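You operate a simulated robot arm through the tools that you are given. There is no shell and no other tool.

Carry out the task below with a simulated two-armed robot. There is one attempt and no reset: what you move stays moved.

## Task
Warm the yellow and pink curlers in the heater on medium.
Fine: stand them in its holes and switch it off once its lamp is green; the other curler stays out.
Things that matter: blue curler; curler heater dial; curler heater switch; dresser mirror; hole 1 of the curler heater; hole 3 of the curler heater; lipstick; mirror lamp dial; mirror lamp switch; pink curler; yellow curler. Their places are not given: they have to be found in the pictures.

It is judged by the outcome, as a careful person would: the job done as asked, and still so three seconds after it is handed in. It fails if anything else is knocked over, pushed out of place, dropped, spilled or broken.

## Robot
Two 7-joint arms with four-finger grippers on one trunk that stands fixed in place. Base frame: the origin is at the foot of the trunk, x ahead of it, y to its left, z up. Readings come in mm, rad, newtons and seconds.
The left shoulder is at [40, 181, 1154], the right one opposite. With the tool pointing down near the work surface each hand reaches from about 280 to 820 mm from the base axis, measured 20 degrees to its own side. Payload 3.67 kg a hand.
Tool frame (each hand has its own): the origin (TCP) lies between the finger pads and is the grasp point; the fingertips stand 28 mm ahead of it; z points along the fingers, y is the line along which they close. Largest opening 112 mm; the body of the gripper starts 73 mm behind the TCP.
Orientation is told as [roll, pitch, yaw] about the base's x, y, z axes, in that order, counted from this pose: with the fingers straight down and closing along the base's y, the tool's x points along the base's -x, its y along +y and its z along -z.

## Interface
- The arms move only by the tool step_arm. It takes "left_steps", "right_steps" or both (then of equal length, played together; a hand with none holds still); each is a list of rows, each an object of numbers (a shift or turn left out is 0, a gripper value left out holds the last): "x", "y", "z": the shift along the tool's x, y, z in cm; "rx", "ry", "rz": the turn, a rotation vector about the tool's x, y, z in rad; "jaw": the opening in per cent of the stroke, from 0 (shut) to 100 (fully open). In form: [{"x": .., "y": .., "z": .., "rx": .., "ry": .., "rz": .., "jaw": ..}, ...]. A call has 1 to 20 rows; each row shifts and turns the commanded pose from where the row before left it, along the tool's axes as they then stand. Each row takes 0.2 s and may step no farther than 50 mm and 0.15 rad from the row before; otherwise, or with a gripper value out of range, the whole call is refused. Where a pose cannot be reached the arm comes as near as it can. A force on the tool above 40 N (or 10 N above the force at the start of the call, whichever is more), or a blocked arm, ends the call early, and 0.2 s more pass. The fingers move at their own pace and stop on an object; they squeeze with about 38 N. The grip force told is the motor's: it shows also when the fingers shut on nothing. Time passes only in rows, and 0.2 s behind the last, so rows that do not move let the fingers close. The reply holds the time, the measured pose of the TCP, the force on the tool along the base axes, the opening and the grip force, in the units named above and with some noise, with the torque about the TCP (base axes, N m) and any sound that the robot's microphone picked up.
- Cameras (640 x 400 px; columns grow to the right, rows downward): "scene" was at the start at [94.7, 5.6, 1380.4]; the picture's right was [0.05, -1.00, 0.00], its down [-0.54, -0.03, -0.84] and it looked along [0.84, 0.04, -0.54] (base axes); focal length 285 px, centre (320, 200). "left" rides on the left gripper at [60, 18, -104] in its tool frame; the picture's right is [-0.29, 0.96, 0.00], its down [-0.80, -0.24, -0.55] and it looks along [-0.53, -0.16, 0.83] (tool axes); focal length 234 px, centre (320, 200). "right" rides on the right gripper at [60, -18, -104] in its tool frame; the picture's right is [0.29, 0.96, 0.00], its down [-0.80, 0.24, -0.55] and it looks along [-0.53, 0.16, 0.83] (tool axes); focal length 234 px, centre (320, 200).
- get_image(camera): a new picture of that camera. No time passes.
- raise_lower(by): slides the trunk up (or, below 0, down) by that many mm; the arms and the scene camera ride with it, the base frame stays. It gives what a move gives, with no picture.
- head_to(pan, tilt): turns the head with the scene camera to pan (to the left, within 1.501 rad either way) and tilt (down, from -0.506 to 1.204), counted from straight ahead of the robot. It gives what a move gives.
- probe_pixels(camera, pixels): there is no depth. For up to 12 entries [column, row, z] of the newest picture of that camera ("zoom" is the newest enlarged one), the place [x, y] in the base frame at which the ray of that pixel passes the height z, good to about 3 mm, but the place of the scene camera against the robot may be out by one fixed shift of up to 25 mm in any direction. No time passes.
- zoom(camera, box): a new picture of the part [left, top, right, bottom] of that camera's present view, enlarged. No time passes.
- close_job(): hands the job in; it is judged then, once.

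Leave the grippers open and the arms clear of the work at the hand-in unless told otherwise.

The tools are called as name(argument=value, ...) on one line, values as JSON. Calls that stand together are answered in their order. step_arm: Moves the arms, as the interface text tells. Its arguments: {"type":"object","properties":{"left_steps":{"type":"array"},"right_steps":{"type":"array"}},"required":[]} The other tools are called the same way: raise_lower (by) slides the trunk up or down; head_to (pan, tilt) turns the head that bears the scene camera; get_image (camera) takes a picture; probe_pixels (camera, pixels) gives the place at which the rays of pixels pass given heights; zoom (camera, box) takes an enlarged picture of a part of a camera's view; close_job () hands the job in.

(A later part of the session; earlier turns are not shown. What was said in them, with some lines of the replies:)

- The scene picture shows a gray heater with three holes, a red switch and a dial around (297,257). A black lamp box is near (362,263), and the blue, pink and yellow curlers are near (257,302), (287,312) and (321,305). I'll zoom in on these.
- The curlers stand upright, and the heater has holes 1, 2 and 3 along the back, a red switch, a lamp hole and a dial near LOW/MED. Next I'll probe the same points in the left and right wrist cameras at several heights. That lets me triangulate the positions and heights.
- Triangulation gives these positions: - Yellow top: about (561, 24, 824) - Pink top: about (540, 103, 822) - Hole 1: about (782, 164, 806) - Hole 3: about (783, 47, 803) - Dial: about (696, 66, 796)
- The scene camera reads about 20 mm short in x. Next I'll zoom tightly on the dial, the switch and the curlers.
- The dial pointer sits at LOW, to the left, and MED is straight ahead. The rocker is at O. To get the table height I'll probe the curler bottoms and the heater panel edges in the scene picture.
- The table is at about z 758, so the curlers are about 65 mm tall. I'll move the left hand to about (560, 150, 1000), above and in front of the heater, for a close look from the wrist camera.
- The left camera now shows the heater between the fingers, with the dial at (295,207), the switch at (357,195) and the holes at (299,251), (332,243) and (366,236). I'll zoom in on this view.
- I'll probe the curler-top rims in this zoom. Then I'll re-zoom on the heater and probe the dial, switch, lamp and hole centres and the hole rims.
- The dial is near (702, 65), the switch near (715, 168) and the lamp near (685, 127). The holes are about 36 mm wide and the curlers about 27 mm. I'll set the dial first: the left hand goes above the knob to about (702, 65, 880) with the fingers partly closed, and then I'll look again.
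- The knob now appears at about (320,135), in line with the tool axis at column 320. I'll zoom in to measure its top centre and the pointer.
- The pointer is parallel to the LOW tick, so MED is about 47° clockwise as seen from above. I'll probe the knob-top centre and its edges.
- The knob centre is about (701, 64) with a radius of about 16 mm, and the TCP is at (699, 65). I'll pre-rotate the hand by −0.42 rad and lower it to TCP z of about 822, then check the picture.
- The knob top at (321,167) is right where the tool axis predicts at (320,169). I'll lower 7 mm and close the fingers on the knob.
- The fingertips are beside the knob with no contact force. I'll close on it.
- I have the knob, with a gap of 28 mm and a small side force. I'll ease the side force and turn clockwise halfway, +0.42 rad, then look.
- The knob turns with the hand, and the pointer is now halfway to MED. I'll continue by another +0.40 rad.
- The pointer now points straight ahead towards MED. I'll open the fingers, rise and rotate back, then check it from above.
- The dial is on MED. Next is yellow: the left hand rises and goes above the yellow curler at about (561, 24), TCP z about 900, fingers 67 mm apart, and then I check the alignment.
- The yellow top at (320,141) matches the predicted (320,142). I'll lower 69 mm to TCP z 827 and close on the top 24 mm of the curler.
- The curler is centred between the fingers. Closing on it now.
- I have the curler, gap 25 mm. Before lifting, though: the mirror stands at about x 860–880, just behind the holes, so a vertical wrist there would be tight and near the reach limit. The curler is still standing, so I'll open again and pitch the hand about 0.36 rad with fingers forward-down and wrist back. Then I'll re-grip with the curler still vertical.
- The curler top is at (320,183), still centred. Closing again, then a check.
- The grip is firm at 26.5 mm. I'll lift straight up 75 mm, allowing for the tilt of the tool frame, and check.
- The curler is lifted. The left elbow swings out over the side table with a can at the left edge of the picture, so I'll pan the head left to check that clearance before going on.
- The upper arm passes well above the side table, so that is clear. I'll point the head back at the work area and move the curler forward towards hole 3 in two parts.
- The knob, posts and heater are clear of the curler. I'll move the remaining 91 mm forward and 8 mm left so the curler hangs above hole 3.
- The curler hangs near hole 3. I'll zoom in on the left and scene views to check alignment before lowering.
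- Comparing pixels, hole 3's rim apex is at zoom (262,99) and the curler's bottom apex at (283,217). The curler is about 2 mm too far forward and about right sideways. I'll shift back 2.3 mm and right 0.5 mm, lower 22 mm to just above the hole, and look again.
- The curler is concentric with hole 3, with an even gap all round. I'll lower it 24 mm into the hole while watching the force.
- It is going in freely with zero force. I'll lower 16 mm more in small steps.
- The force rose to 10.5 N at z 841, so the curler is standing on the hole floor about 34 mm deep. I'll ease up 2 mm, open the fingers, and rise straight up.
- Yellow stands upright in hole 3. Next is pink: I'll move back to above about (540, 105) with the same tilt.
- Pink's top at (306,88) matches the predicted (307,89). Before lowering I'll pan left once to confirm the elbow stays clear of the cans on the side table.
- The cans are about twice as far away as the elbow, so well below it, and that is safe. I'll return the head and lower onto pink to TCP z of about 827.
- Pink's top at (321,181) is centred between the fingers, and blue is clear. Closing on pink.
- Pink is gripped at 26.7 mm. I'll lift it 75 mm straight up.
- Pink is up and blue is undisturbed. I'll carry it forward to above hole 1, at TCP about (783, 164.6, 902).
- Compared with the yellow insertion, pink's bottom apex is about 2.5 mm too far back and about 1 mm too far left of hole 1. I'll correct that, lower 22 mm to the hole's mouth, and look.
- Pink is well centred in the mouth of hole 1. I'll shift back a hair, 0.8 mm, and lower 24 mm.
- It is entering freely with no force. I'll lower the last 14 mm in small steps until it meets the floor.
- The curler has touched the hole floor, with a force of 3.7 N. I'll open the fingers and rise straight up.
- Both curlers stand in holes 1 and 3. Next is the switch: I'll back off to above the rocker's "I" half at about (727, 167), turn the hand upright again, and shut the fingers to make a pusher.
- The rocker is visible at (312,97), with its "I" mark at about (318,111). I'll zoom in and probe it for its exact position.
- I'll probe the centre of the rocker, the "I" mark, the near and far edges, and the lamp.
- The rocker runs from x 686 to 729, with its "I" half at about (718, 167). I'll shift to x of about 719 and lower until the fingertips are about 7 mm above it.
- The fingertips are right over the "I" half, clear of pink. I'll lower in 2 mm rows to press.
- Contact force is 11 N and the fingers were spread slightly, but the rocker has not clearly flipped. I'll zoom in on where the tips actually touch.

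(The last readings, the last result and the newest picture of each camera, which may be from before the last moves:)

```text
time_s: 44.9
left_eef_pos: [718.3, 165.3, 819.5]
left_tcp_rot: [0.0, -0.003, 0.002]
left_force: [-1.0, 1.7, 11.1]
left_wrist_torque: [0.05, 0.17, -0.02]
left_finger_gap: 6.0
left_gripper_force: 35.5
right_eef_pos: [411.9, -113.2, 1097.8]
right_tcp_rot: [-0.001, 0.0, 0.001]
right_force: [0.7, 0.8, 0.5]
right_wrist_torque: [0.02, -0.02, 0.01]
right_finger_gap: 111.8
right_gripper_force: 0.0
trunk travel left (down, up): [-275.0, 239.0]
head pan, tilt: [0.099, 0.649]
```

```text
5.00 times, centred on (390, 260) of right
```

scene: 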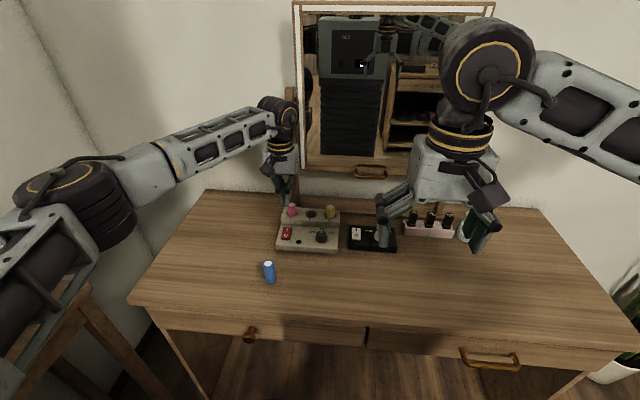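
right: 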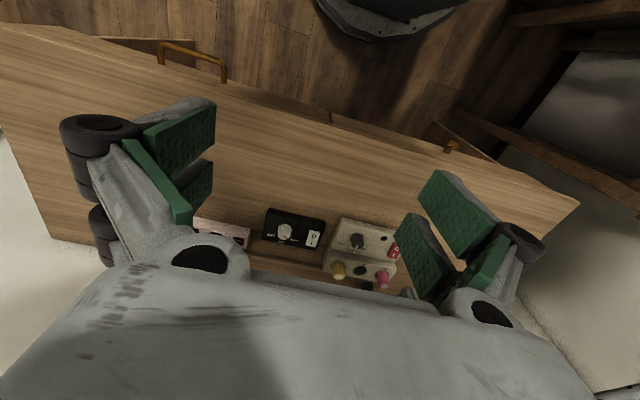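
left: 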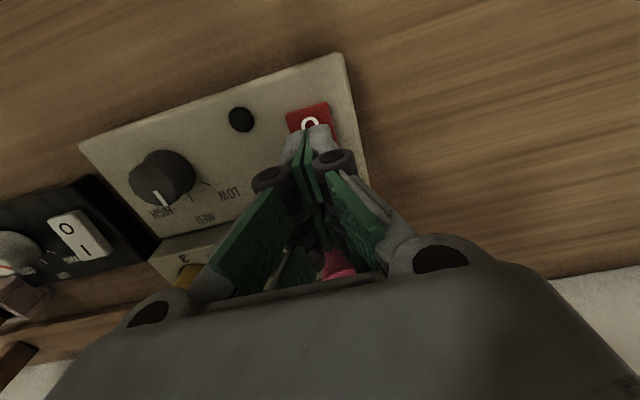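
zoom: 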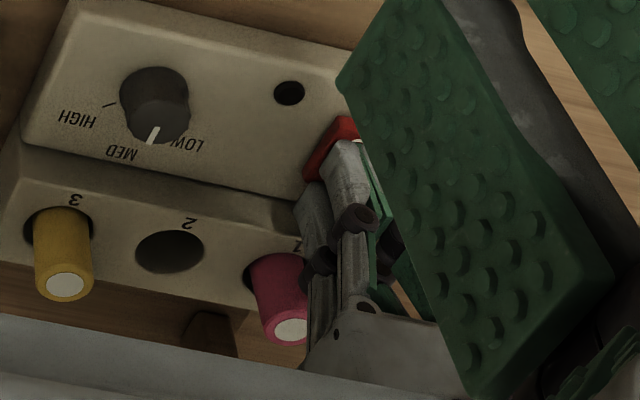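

Now I see why: each finger has two prongs, one nearer the robot and one farther. The near prongs landed on the "O" half, which is harmless as it is already down. I'll rise 60 mm and pitch the hand about 0.7 rad so only the near prong edges reach down and the far prongs stay above the rear block. Then I'll check.

step_arm(left_steps=[{"z": -3.0}, {"z": -3.0}, {"ry": -0.14}, {"ry": -0.14}, {"ry": -0.14}, {"ry": -0.14}, {"ry": -0.14}, {}])

zoom(camera="scene", box=[260, 180, 350, 260])

get_image(camera="left")

get_image(camera="right")

get_image(camera="scene")

```text
time_s: 46.7
left_eef_pos: [719.3, 166.2, 877.9]
left_tcp_rot: [0.001, -0.7, 0.001]
left_force: [-0.6, -0.8, -0.1]
left_wrist_torque: [0.01, -0.02, -0.05]
left_finger_gap: 0.0
left_gripper_force: 35.9
right_eef_pos: [413.4, -113.7, 1097.7]
right_tcp_rot: [0.0, 0.003, 0.0]
right_force: [0.3, -0.5, -0.1]
right_wrist_torque: [-0.02, 0.01, -0.01]
right_finger_gap: 112.0
right_gripper_force: 0.0
trunk travel left (down, up): [-275.0, 239.0]
head pan, tilt: [0.099, 0.649]
```

```text
5.00 times, centred on (305, 220) of scene
```

zoom: 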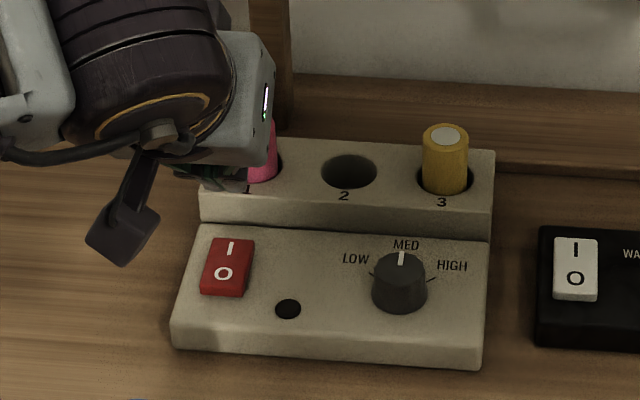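

```text
taken
```

left: 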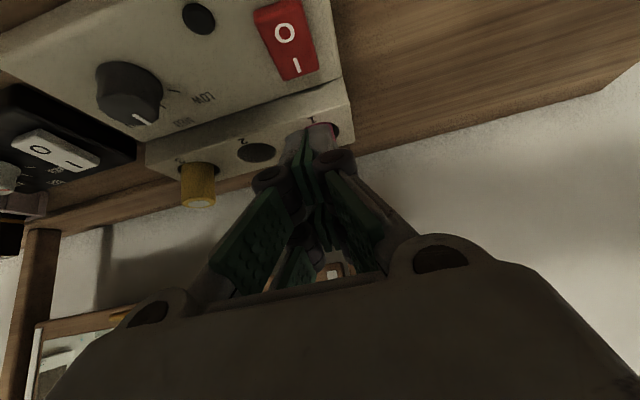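

```text
taken
```

right: 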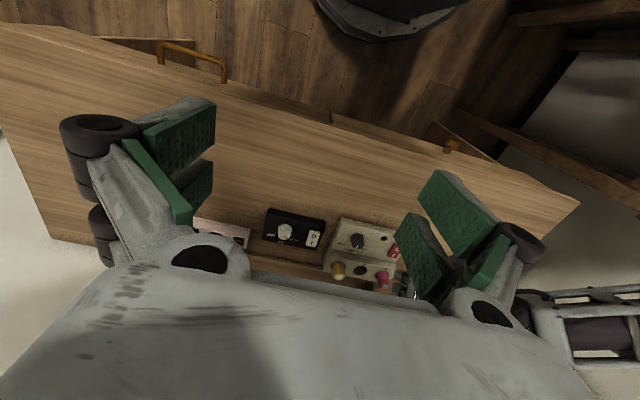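

```text
taken
```

scene: 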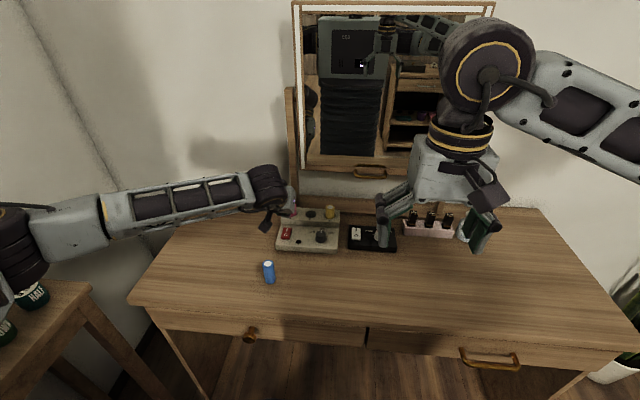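

The near prong edge is now the lowest point, about at (719, 166, 841). I'll lower 40 mm straight down and check where it sits relative to the "I" half.

step_arm(left_steps=[{"x": 0.625, "y": 0.02, "z": 0.78}, {"x": 0.625, "y": 0.02, "z": 0.78}, {"x": 0.625, "y": 0.02, "z": 0.78}, {"x": 0.625, "y": 0.02, "z": 0.78}, {}])

zoom(camera="scene", box=[260, 190, 340, 260])

zoom(camera="left", box=[220, 40, 400, 170])

zoom(camera="right", box=[340, 215, 440, 305])

```text
time_s: 47.9
left_eef_pos: [719.8, 167.7, 837.7]
left_tcp_rot: [0.0, -0.7, 0.0]
left_force: [-0.6, -0.8, 0.6]
left_wrist_torque: [-0.03, -0.01, 0.03]
left_finger_gap: 0.1
left_gripper_force: 36.1
right_eef_pos: [413.5, -113.8, 1097.6]
right_tcp_rot: [0.001, 0.001, -0.001]
right_force: [-0.7, 0.1, -0.3]
right_wrist_torque: [0.0, -0.01, 0.0]
right_finger_gap: 112.0
right_gripper_force: 0.0
trunk travel left (down, up): [-275.0, 239.0]
head pan, tilt: [0.099, 0.649]
```

```text
5.71 times, centred on (300, 225) of scene
```

zoom: 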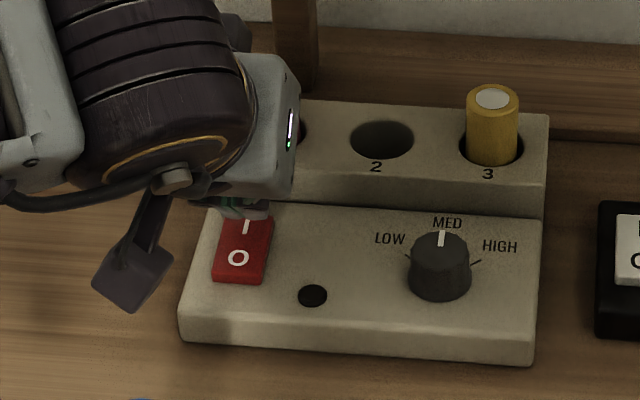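

```text
3.08 times, centred on (310, 105) of left
```

zoom: 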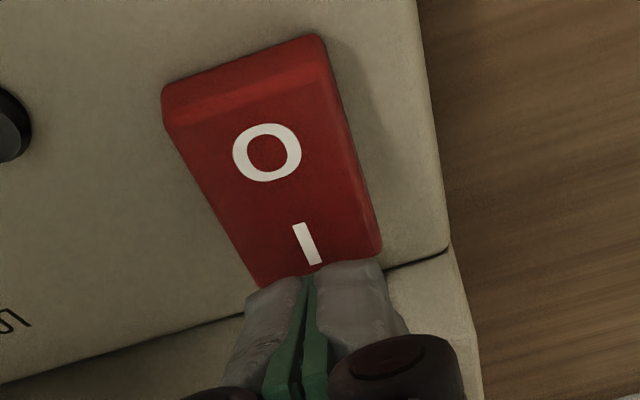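

```text
4.44 times, centred on (390, 260) of right
```

zoom: 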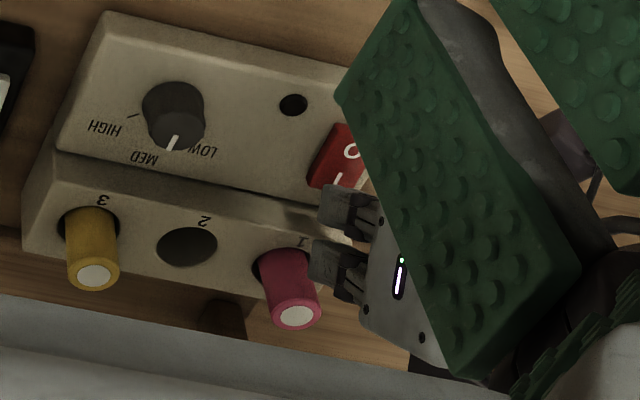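

The edge lines up over the "I" mark, the far prongs are above the block, and pink is clear. I'll press down in 2 mm rows, up to 12 mm.

step_arm(left_steps=[{"x": 0.052, "z": 0.217}, {"x": 0.129, "z": 0.153}, {"x": 0.129, "z": 0.153}, {"x": 0.129, "z": 0.153}, {"x": 0.129, "z": 0.153}, {"x": 0.064, "z": 0.077}])

zoom(camera="scene", box=[260, 190, 340, 260])

zoom(camera="left", box=[220, 40, 400, 170])

zoom(camera="right", box=[340, 215, 440, 305])

```text
time_s: 49.3
left_eef_pos: [719.6, 167.4, 829.2]
left_tcp_rot: [-0.001, -0.703, 0.001]
left_force: [-1.9, 0.7, 8.9]
left_wrist_torque: [0.04, 0.08, -0.03]
left_finger_gap: 5.8
left_gripper_force: 36.1
right_eef_pos: [412.8, -113.5, 1098.3]
right_tcp_rot: [0.0, -0.003, -0.001]
right_force: [-1.0, 0.8, -0.3]
right_wrist_torque: [-0.01, -0.01, -0.01]
right_finger_gap: 111.8
right_gripper_force: 0.1
trunk travel left (down, up): [-275.0, 239.0]
head pan, tilt: [0.099, 0.649]
```

```text
5.71 times, centred on (300, 225) of scene
```

zoom: 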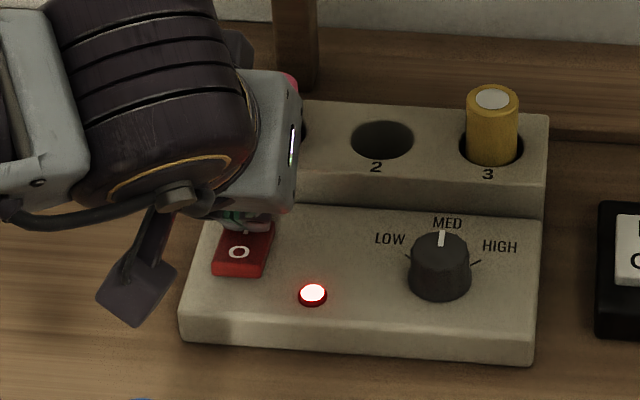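

```text
3.08 times, centred on (310, 105) of left
```

zoom: 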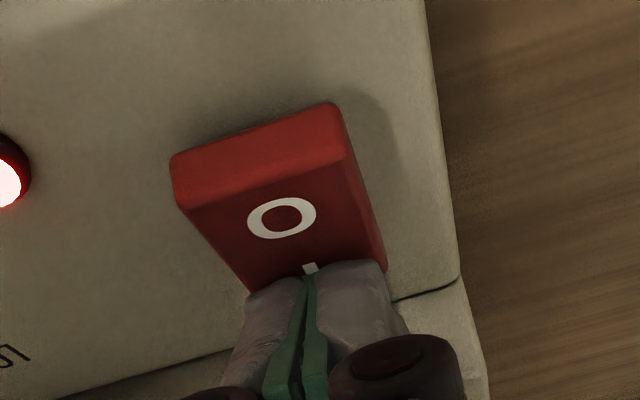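

```text
4.44 times, centred on (390, 260) of right
```

zoom: 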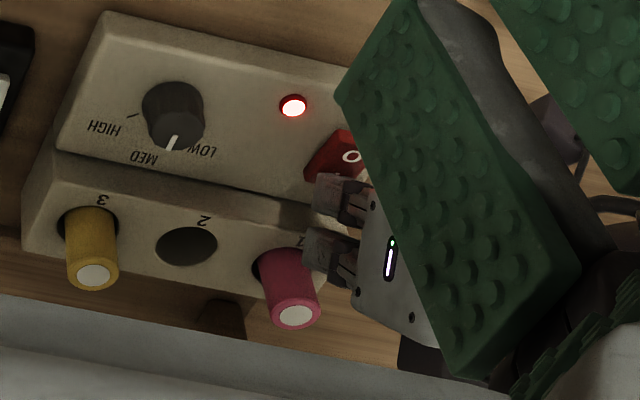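

The rocker flipped and the lamp is lit red, so the heater is on. I'll rise straight up 25 mm off the switch so I can prepare to press "O".

step_arm(left_steps=[{"x": -0.64, "z": -0.765}, {"x": -0.97, "z": -1.15}, {}])

zoom(camera="scene", box=[240, 180, 350, 285])

get_image(camera="left")

zoom(camera="right", box=[320, 170, 460, 305])

```text
time_s: 50.1
left_eef_pos: [720.3, 167.3, 852.1]
left_tcp_rot: [0.0, -0.698, 0.002]
left_force: [0.3, -0.6, -0.8]
left_wrist_torque: [-0.03, 0.01, 0.05]
left_finger_gap: 0.3
left_gripper_force: 36.0
right_eef_pos: [413.8, -113.1, 1097.5]
right_tcp_rot: [-0.001, 0.0, 0.0]
right_force: [-0.2, 0.3, 0.1]
right_wrist_torque: [0.0, 0.01, 0.0]
right_finger_gap: 112.0
right_gripper_force: 0.0
trunk travel left (down, up): [-275.0, 239.0]
head pan, tilt: [0.099, 0.649]
```

```text
3.81 times, centred on (295, 232) of scene
```

zoom: 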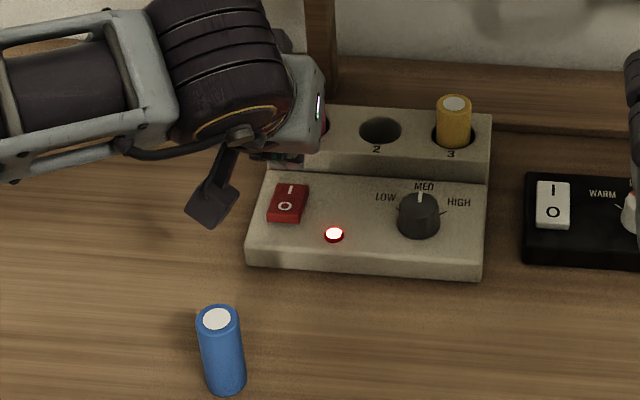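

```text
taken
```

left: 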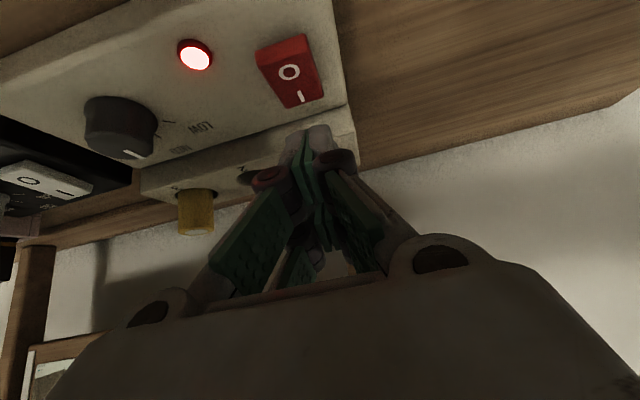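

```text
2.96 times, centred on (390, 238) of right
```

zoom: 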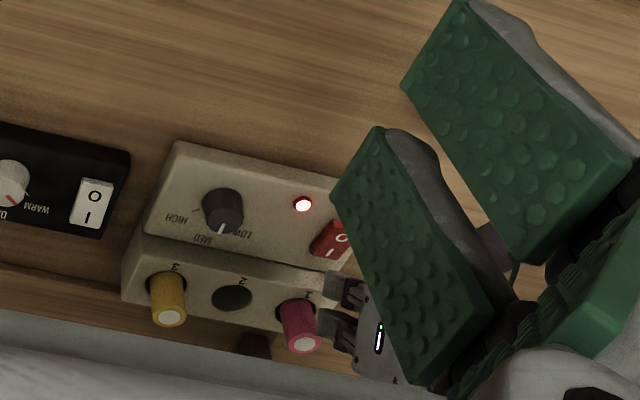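

The lamp stays red, and blue and the others are undisturbed. I'll move back 22 mm so the prong edge hovers over the raised "O" half, ready to switch off.

step_arm(left_steps=[{"x": 0.84, "z": -0.71}, {"x": 0.84, "z": -0.71}, {}])

zoom(camera="scene", box=[240, 180, 350, 285])

get_image(camera="left")

```text
time_s: 50.9
left_eef_pos: [698.0, 166.5, 851.5]
left_tcp_rot: [0.0, -0.7, 0.002]
left_force: [0.2, 0.1, -0.1]
left_wrist_torque: [0.0, 0.0, -0.01]
left_finger_gap: 0.0
left_gripper_force: 35.8
right_eef_pos: [413.3, -112.9, 1097.2]
right_tcp_rot: [0.001, -0.001, 0.0]
right_force: [0.5, 0.0, 0.2]
right_wrist_torque: [0.0, 0.01, -0.03]
right_finger_gap: 111.9
right_gripper_force: 0.0
trunk travel left (down, up): [-275.0, 239.0]
head pan, tilt: [0.099, 0.649]
```

```text
3.81 times, centred on (295, 232) of scene
```

zoom: 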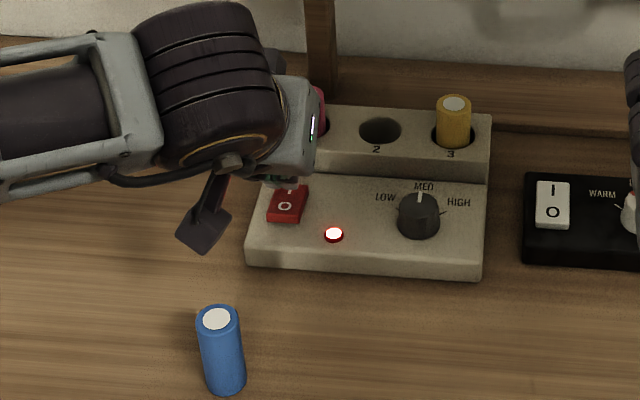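

```text
taken
```

left: 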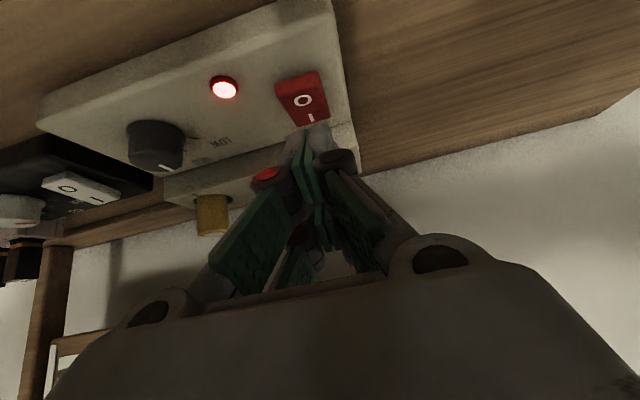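

The hand hovers above the "O" half with the lamp clearly visible at (334,234) in the zoom. I'll wait 4 s and look at the lamp.

step_arm(left_steps=[{}, {}, {}, {}, {}, {}, {}, {}, {}, {}, {}, {}, {}, {}, {}, {}, {}, {}, {}, {}])

zoom(camera="scene", box=[265, 200, 345, 255])

```text
time_s: 55.1
left_eef_pos: [698.6, 166.0, 852.2]
left_tcp_rot: [-0.001, -0.702, 0.0]
left_force: [-0.1, 0.2, 0.3]
left_wrist_torque: [-0.02, 0.0, 0.02]
left_finger_gap: 0.0
left_gripper_force: 35.7
right_eef_pos: [413.5, -112.8, 1097.9]
right_tcp_rot: [0.0, 0.0, 0.001]
right_force: [0.3, -0.2, -0.1]
right_wrist_torque: [-0.01, 0.0, -0.01]
right_finger_gap: 112.1
right_gripper_force: 0.0
trunk travel left (down, up): [-275.0, 239.0]
head pan, tilt: [0.099, 0.649]
```

```text
7.27 times, centred on (305, 228) of scene
```

zoom: 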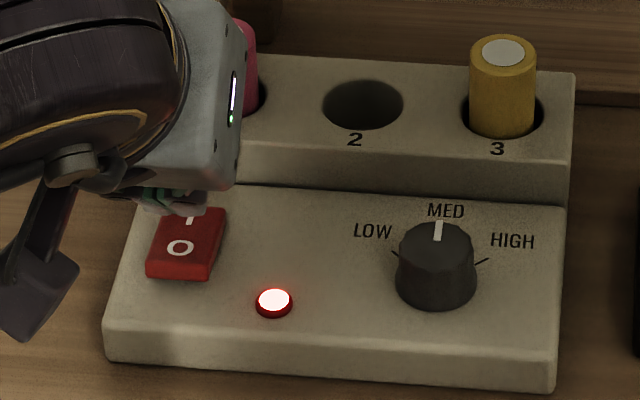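

Still red. I'll use the waiting time to shift 4 mm back and lower 10 mm closer to the "O" half, then wait more.

step_arm(left_steps=[{"x": 0.475, "z": 0.254}, {"x": 0.475, "z": 0.254}, {}, {}, {}, {}, {}, {}, {}, {}, {}, {}, {}, {}, {}, {}, {}, {}, {}, {}])

zoom(camera="scene", box=[265, 200, 345, 255])

```text
time_s: 59.3
left_eef_pos: [694.9, 167.3, 843.1]
left_tcp_rot: [-0.001, -0.698, 0.0]
left_force: [-0.1, 0.1, -0.2]
left_wrist_torque: [0.0, 0.0, 0.02]
left_finger_gap: 0.1
left_gripper_force: 35.8
right_eef_pos: [413.7, -112.7, 1098.0]
right_tcp_rot: [0.001, 0.0, 0.001]
right_force: [0.4, 0.1, 0.4]
right_wrist_torque: [-0.02, 0.01, 0.03]
right_finger_gap: 112.4
right_gripper_force: 0.1
trunk travel left (down, up): [-275.0, 239.0]
head pan, tilt: [0.099, 0.649]
```

```text
7.27 times, centred on (305, 228) of scene
```

zoom: 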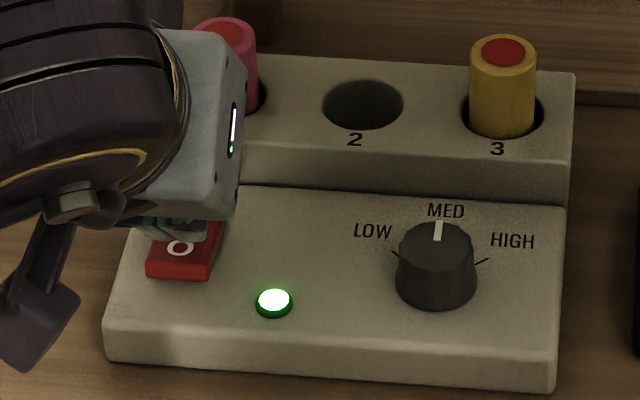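

The lamp is green and the curler tops have turned red-hot. Switching off now: I press the "O" half down in 2 mm rows.

step_arm(left_steps=[{"x": 0.258, "z": 0.306}, {"x": 0.193, "z": 0.23}, {"x": 0.129, "z": 0.153}, {"x": 0.129, "z": 0.153}, {"x": 0.129, "z": 0.153}, {"x": 0.129, "z": 0.153}])

zoom(camera="scene", box=[265, 200, 345, 255])

```text
time_s: 60.7
left_eef_pos: [693.9, 167.5, 827.5]
left_tcp_rot: [0.0, -0.699, 0.001]
left_force: [-1.0, 1.0, 1.7]
left_wrist_torque: [0.01, 0.04, -0.03]
left_finger_gap: 6.1
left_gripper_force: 35.6
right_eef_pos: [413.5, -112.4, 1097.1]
right_tcp_rot: [0.002, 0.0, 0.0]
right_force: [-0.1, -0.1, 0.7]
right_wrist_torque: [0.0, 0.01, 0.0]
right_finger_gap: 112.5
right_gripper_force: 0.1
trunk travel left (down, up): [-275.0, 239.0]
head pan, tilt: [0.099, 0.649]
```

```text
7.27 times, centred on (305, 228) of scene
```

zoom: 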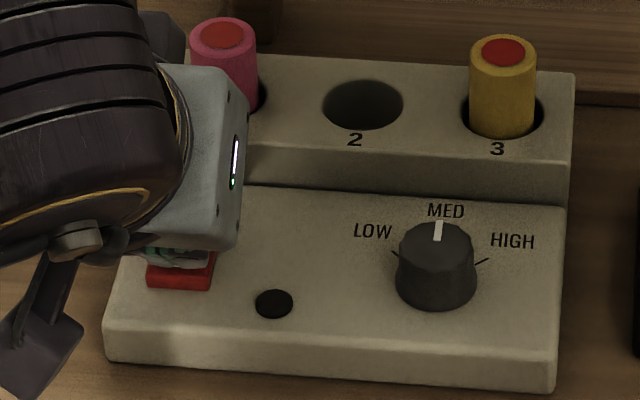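

The lamp went dark, so the rocker flipped to O. I'll rise straight up 60 mm and verify.

step_arm(left_steps=[{"x": -0.64, "z": -0.765}, {"x": -1.29, "z": -1.53}, {"x": -1.93, "z": -2.3}, {}])

zoom(camera="scene", box=[240, 180, 350, 285])

get_image(camera="left")

```text
time_s: 61.7
left_eef_pos: [694.3, 168.3, 888.1]
left_tcp_rot: [0.0, -0.7, 0.0]
left_force: [0.1, 0.1, 0.3]
left_wrist_torque: [0.02, 0.01, 0.01]
left_finger_gap: 0.1
left_gripper_force: 36.1
right_eef_pos: [414.0, -113.2, 1097.9]
right_tcp_rot: [0.0, 0.001, -0.001]
right_force: [0.1, 0.4, 0.4]
right_wrist_torque: [-0.05, 0.0, 0.03]
right_finger_gap: 111.8
right_gripper_force: 0.1
trunk travel left (down, up): [-275.0, 239.0]
head pan, tilt: [0.099, 0.649]
```

```text
3.81 times, centred on (295, 232) of scene
```

zoom: 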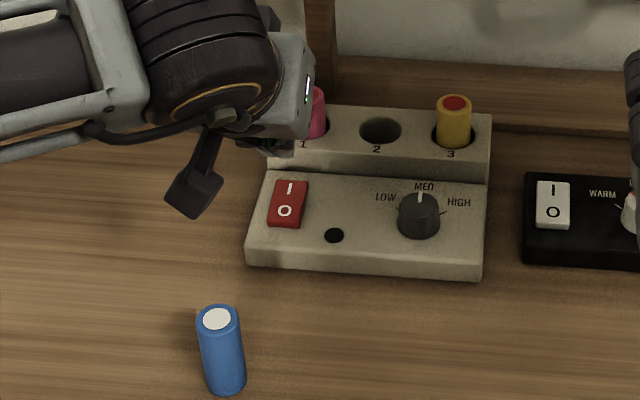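

```text
taken
```

left: 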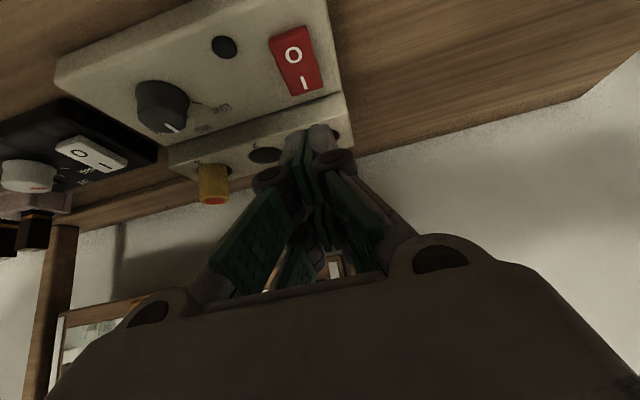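

The rocker shows O, the lamp is dark, the dial is on MED, and blue is untouched. I'll raise the left hand clear, bring it back, turn it upright and open the gripper.

step_arm(left_steps=[{"x": -2.58, "z": -3.06}, {"x": -2.58, "z": -3.06}, {"x": -2.58, "z": -3.06}, {"x": 2.87, "z": -2.415}, {"x": 2.87, "z": -2.415}, {"x": 2.87, "z": -2.415}, {"x": 2.87, "z": -2.415}, {"ry": 0.14}, {"ry": 0.14}, {"ry": 0.14}, {"ry": 0.14}, {"ry": 0.14}, {"x": 3.3, "y": 2.5, "z": -2.5, "jaw": 100}, {"x": 3.3, "y": 2.5, "z": -2.5}, {"x": 3.0, "y": 2.5, "z": -2.5}, {}])

get_image(camera="scene")

get_image(camera="left")

get_image(camera="right")

zoom(camera="scene", box=[240, 185, 380, 290])

```text
time_s: 65.1
left_eef_pos: [448.4, 242.9, 1083.3]
left_tcp_rot: [0.0, 0.002, -0.002]
left_force: [0.2, 0.9, 0.5]
left_wrist_torque: [-0.02, 0.02, 0.01]
left_finger_gap: 111.8
left_gripper_force: 0.0
right_eef_pos: [413.5, -114.1, 1096.5]
right_tcp_rot: [0.0, -0.001, 0.0]
right_force: [0.5, 0.3, 0.2]
right_wrist_torque: [-0.01, -0.02, 0.01]
right_finger_gap: 112.0
right_gripper_force: 0.1
trunk travel left (down, up): [-275.0, 239.0]
head pan, tilt: [0.099, 0.649]
```

```text
taken
```

scene: 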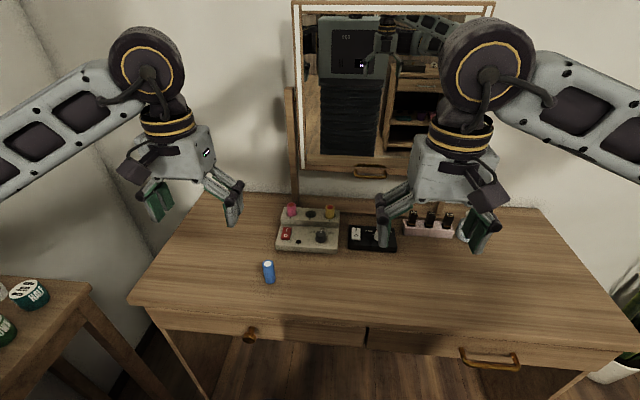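

```text
taken
```

left: 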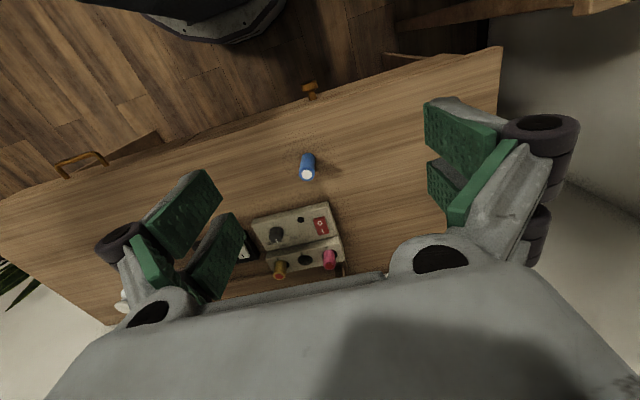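

```text
taken
```

right: 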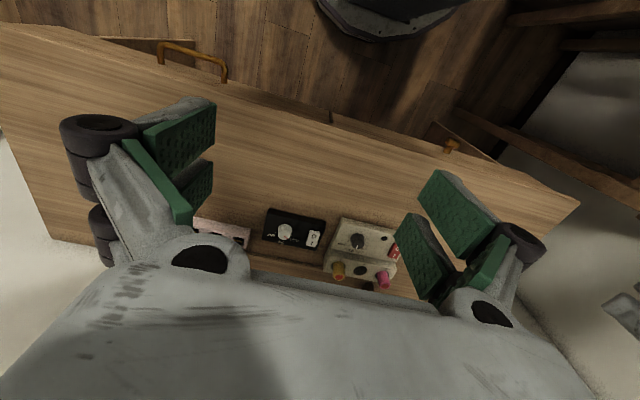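

```text
3.81 times, centred on (310, 238) of scene
```

zoom: 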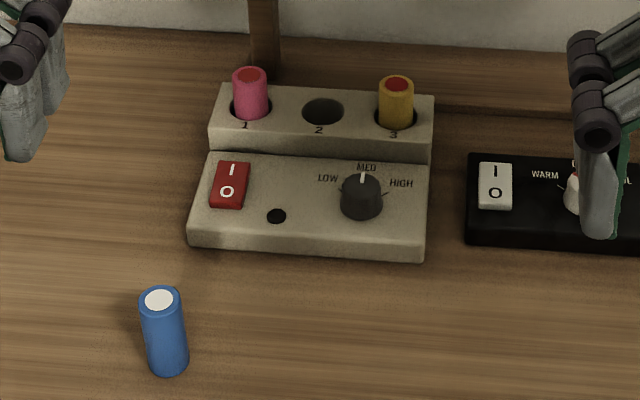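

The final check is good:
- Pink stands in hole 1 and yellow in hole 3, both with warm red tops.
- The dial is on MED, the switch is at O and the lamp is dark.
- Blue still stands where it was, and nothing else has moved.
- Both grippers are open and clear of the work.

I'm handing in the job.

close_job()

```text
The job is handed in.
```

The yellow and pink curlers were warmed on medium, and the job is handed in. I don't have the verdict on the judging.

- **Curlers:** pink stands in hole 1 and yellow in hole 3. Both tops turned from white to red as they warmed.
- **Heater:** the dial is on MED. I switched it on, waited for the lamp to go from red to green, then switched it off. The lamp is now dark and the switch is at O.
- **Blue curler:** it stayed out and still stands where it was.

My first press on the switch landed on the O half, which was already down. It changed nothing, and the second press turned the heater on.

In the last pictures nothing else had moved or fallen. Both grippers are open and clear of the work.
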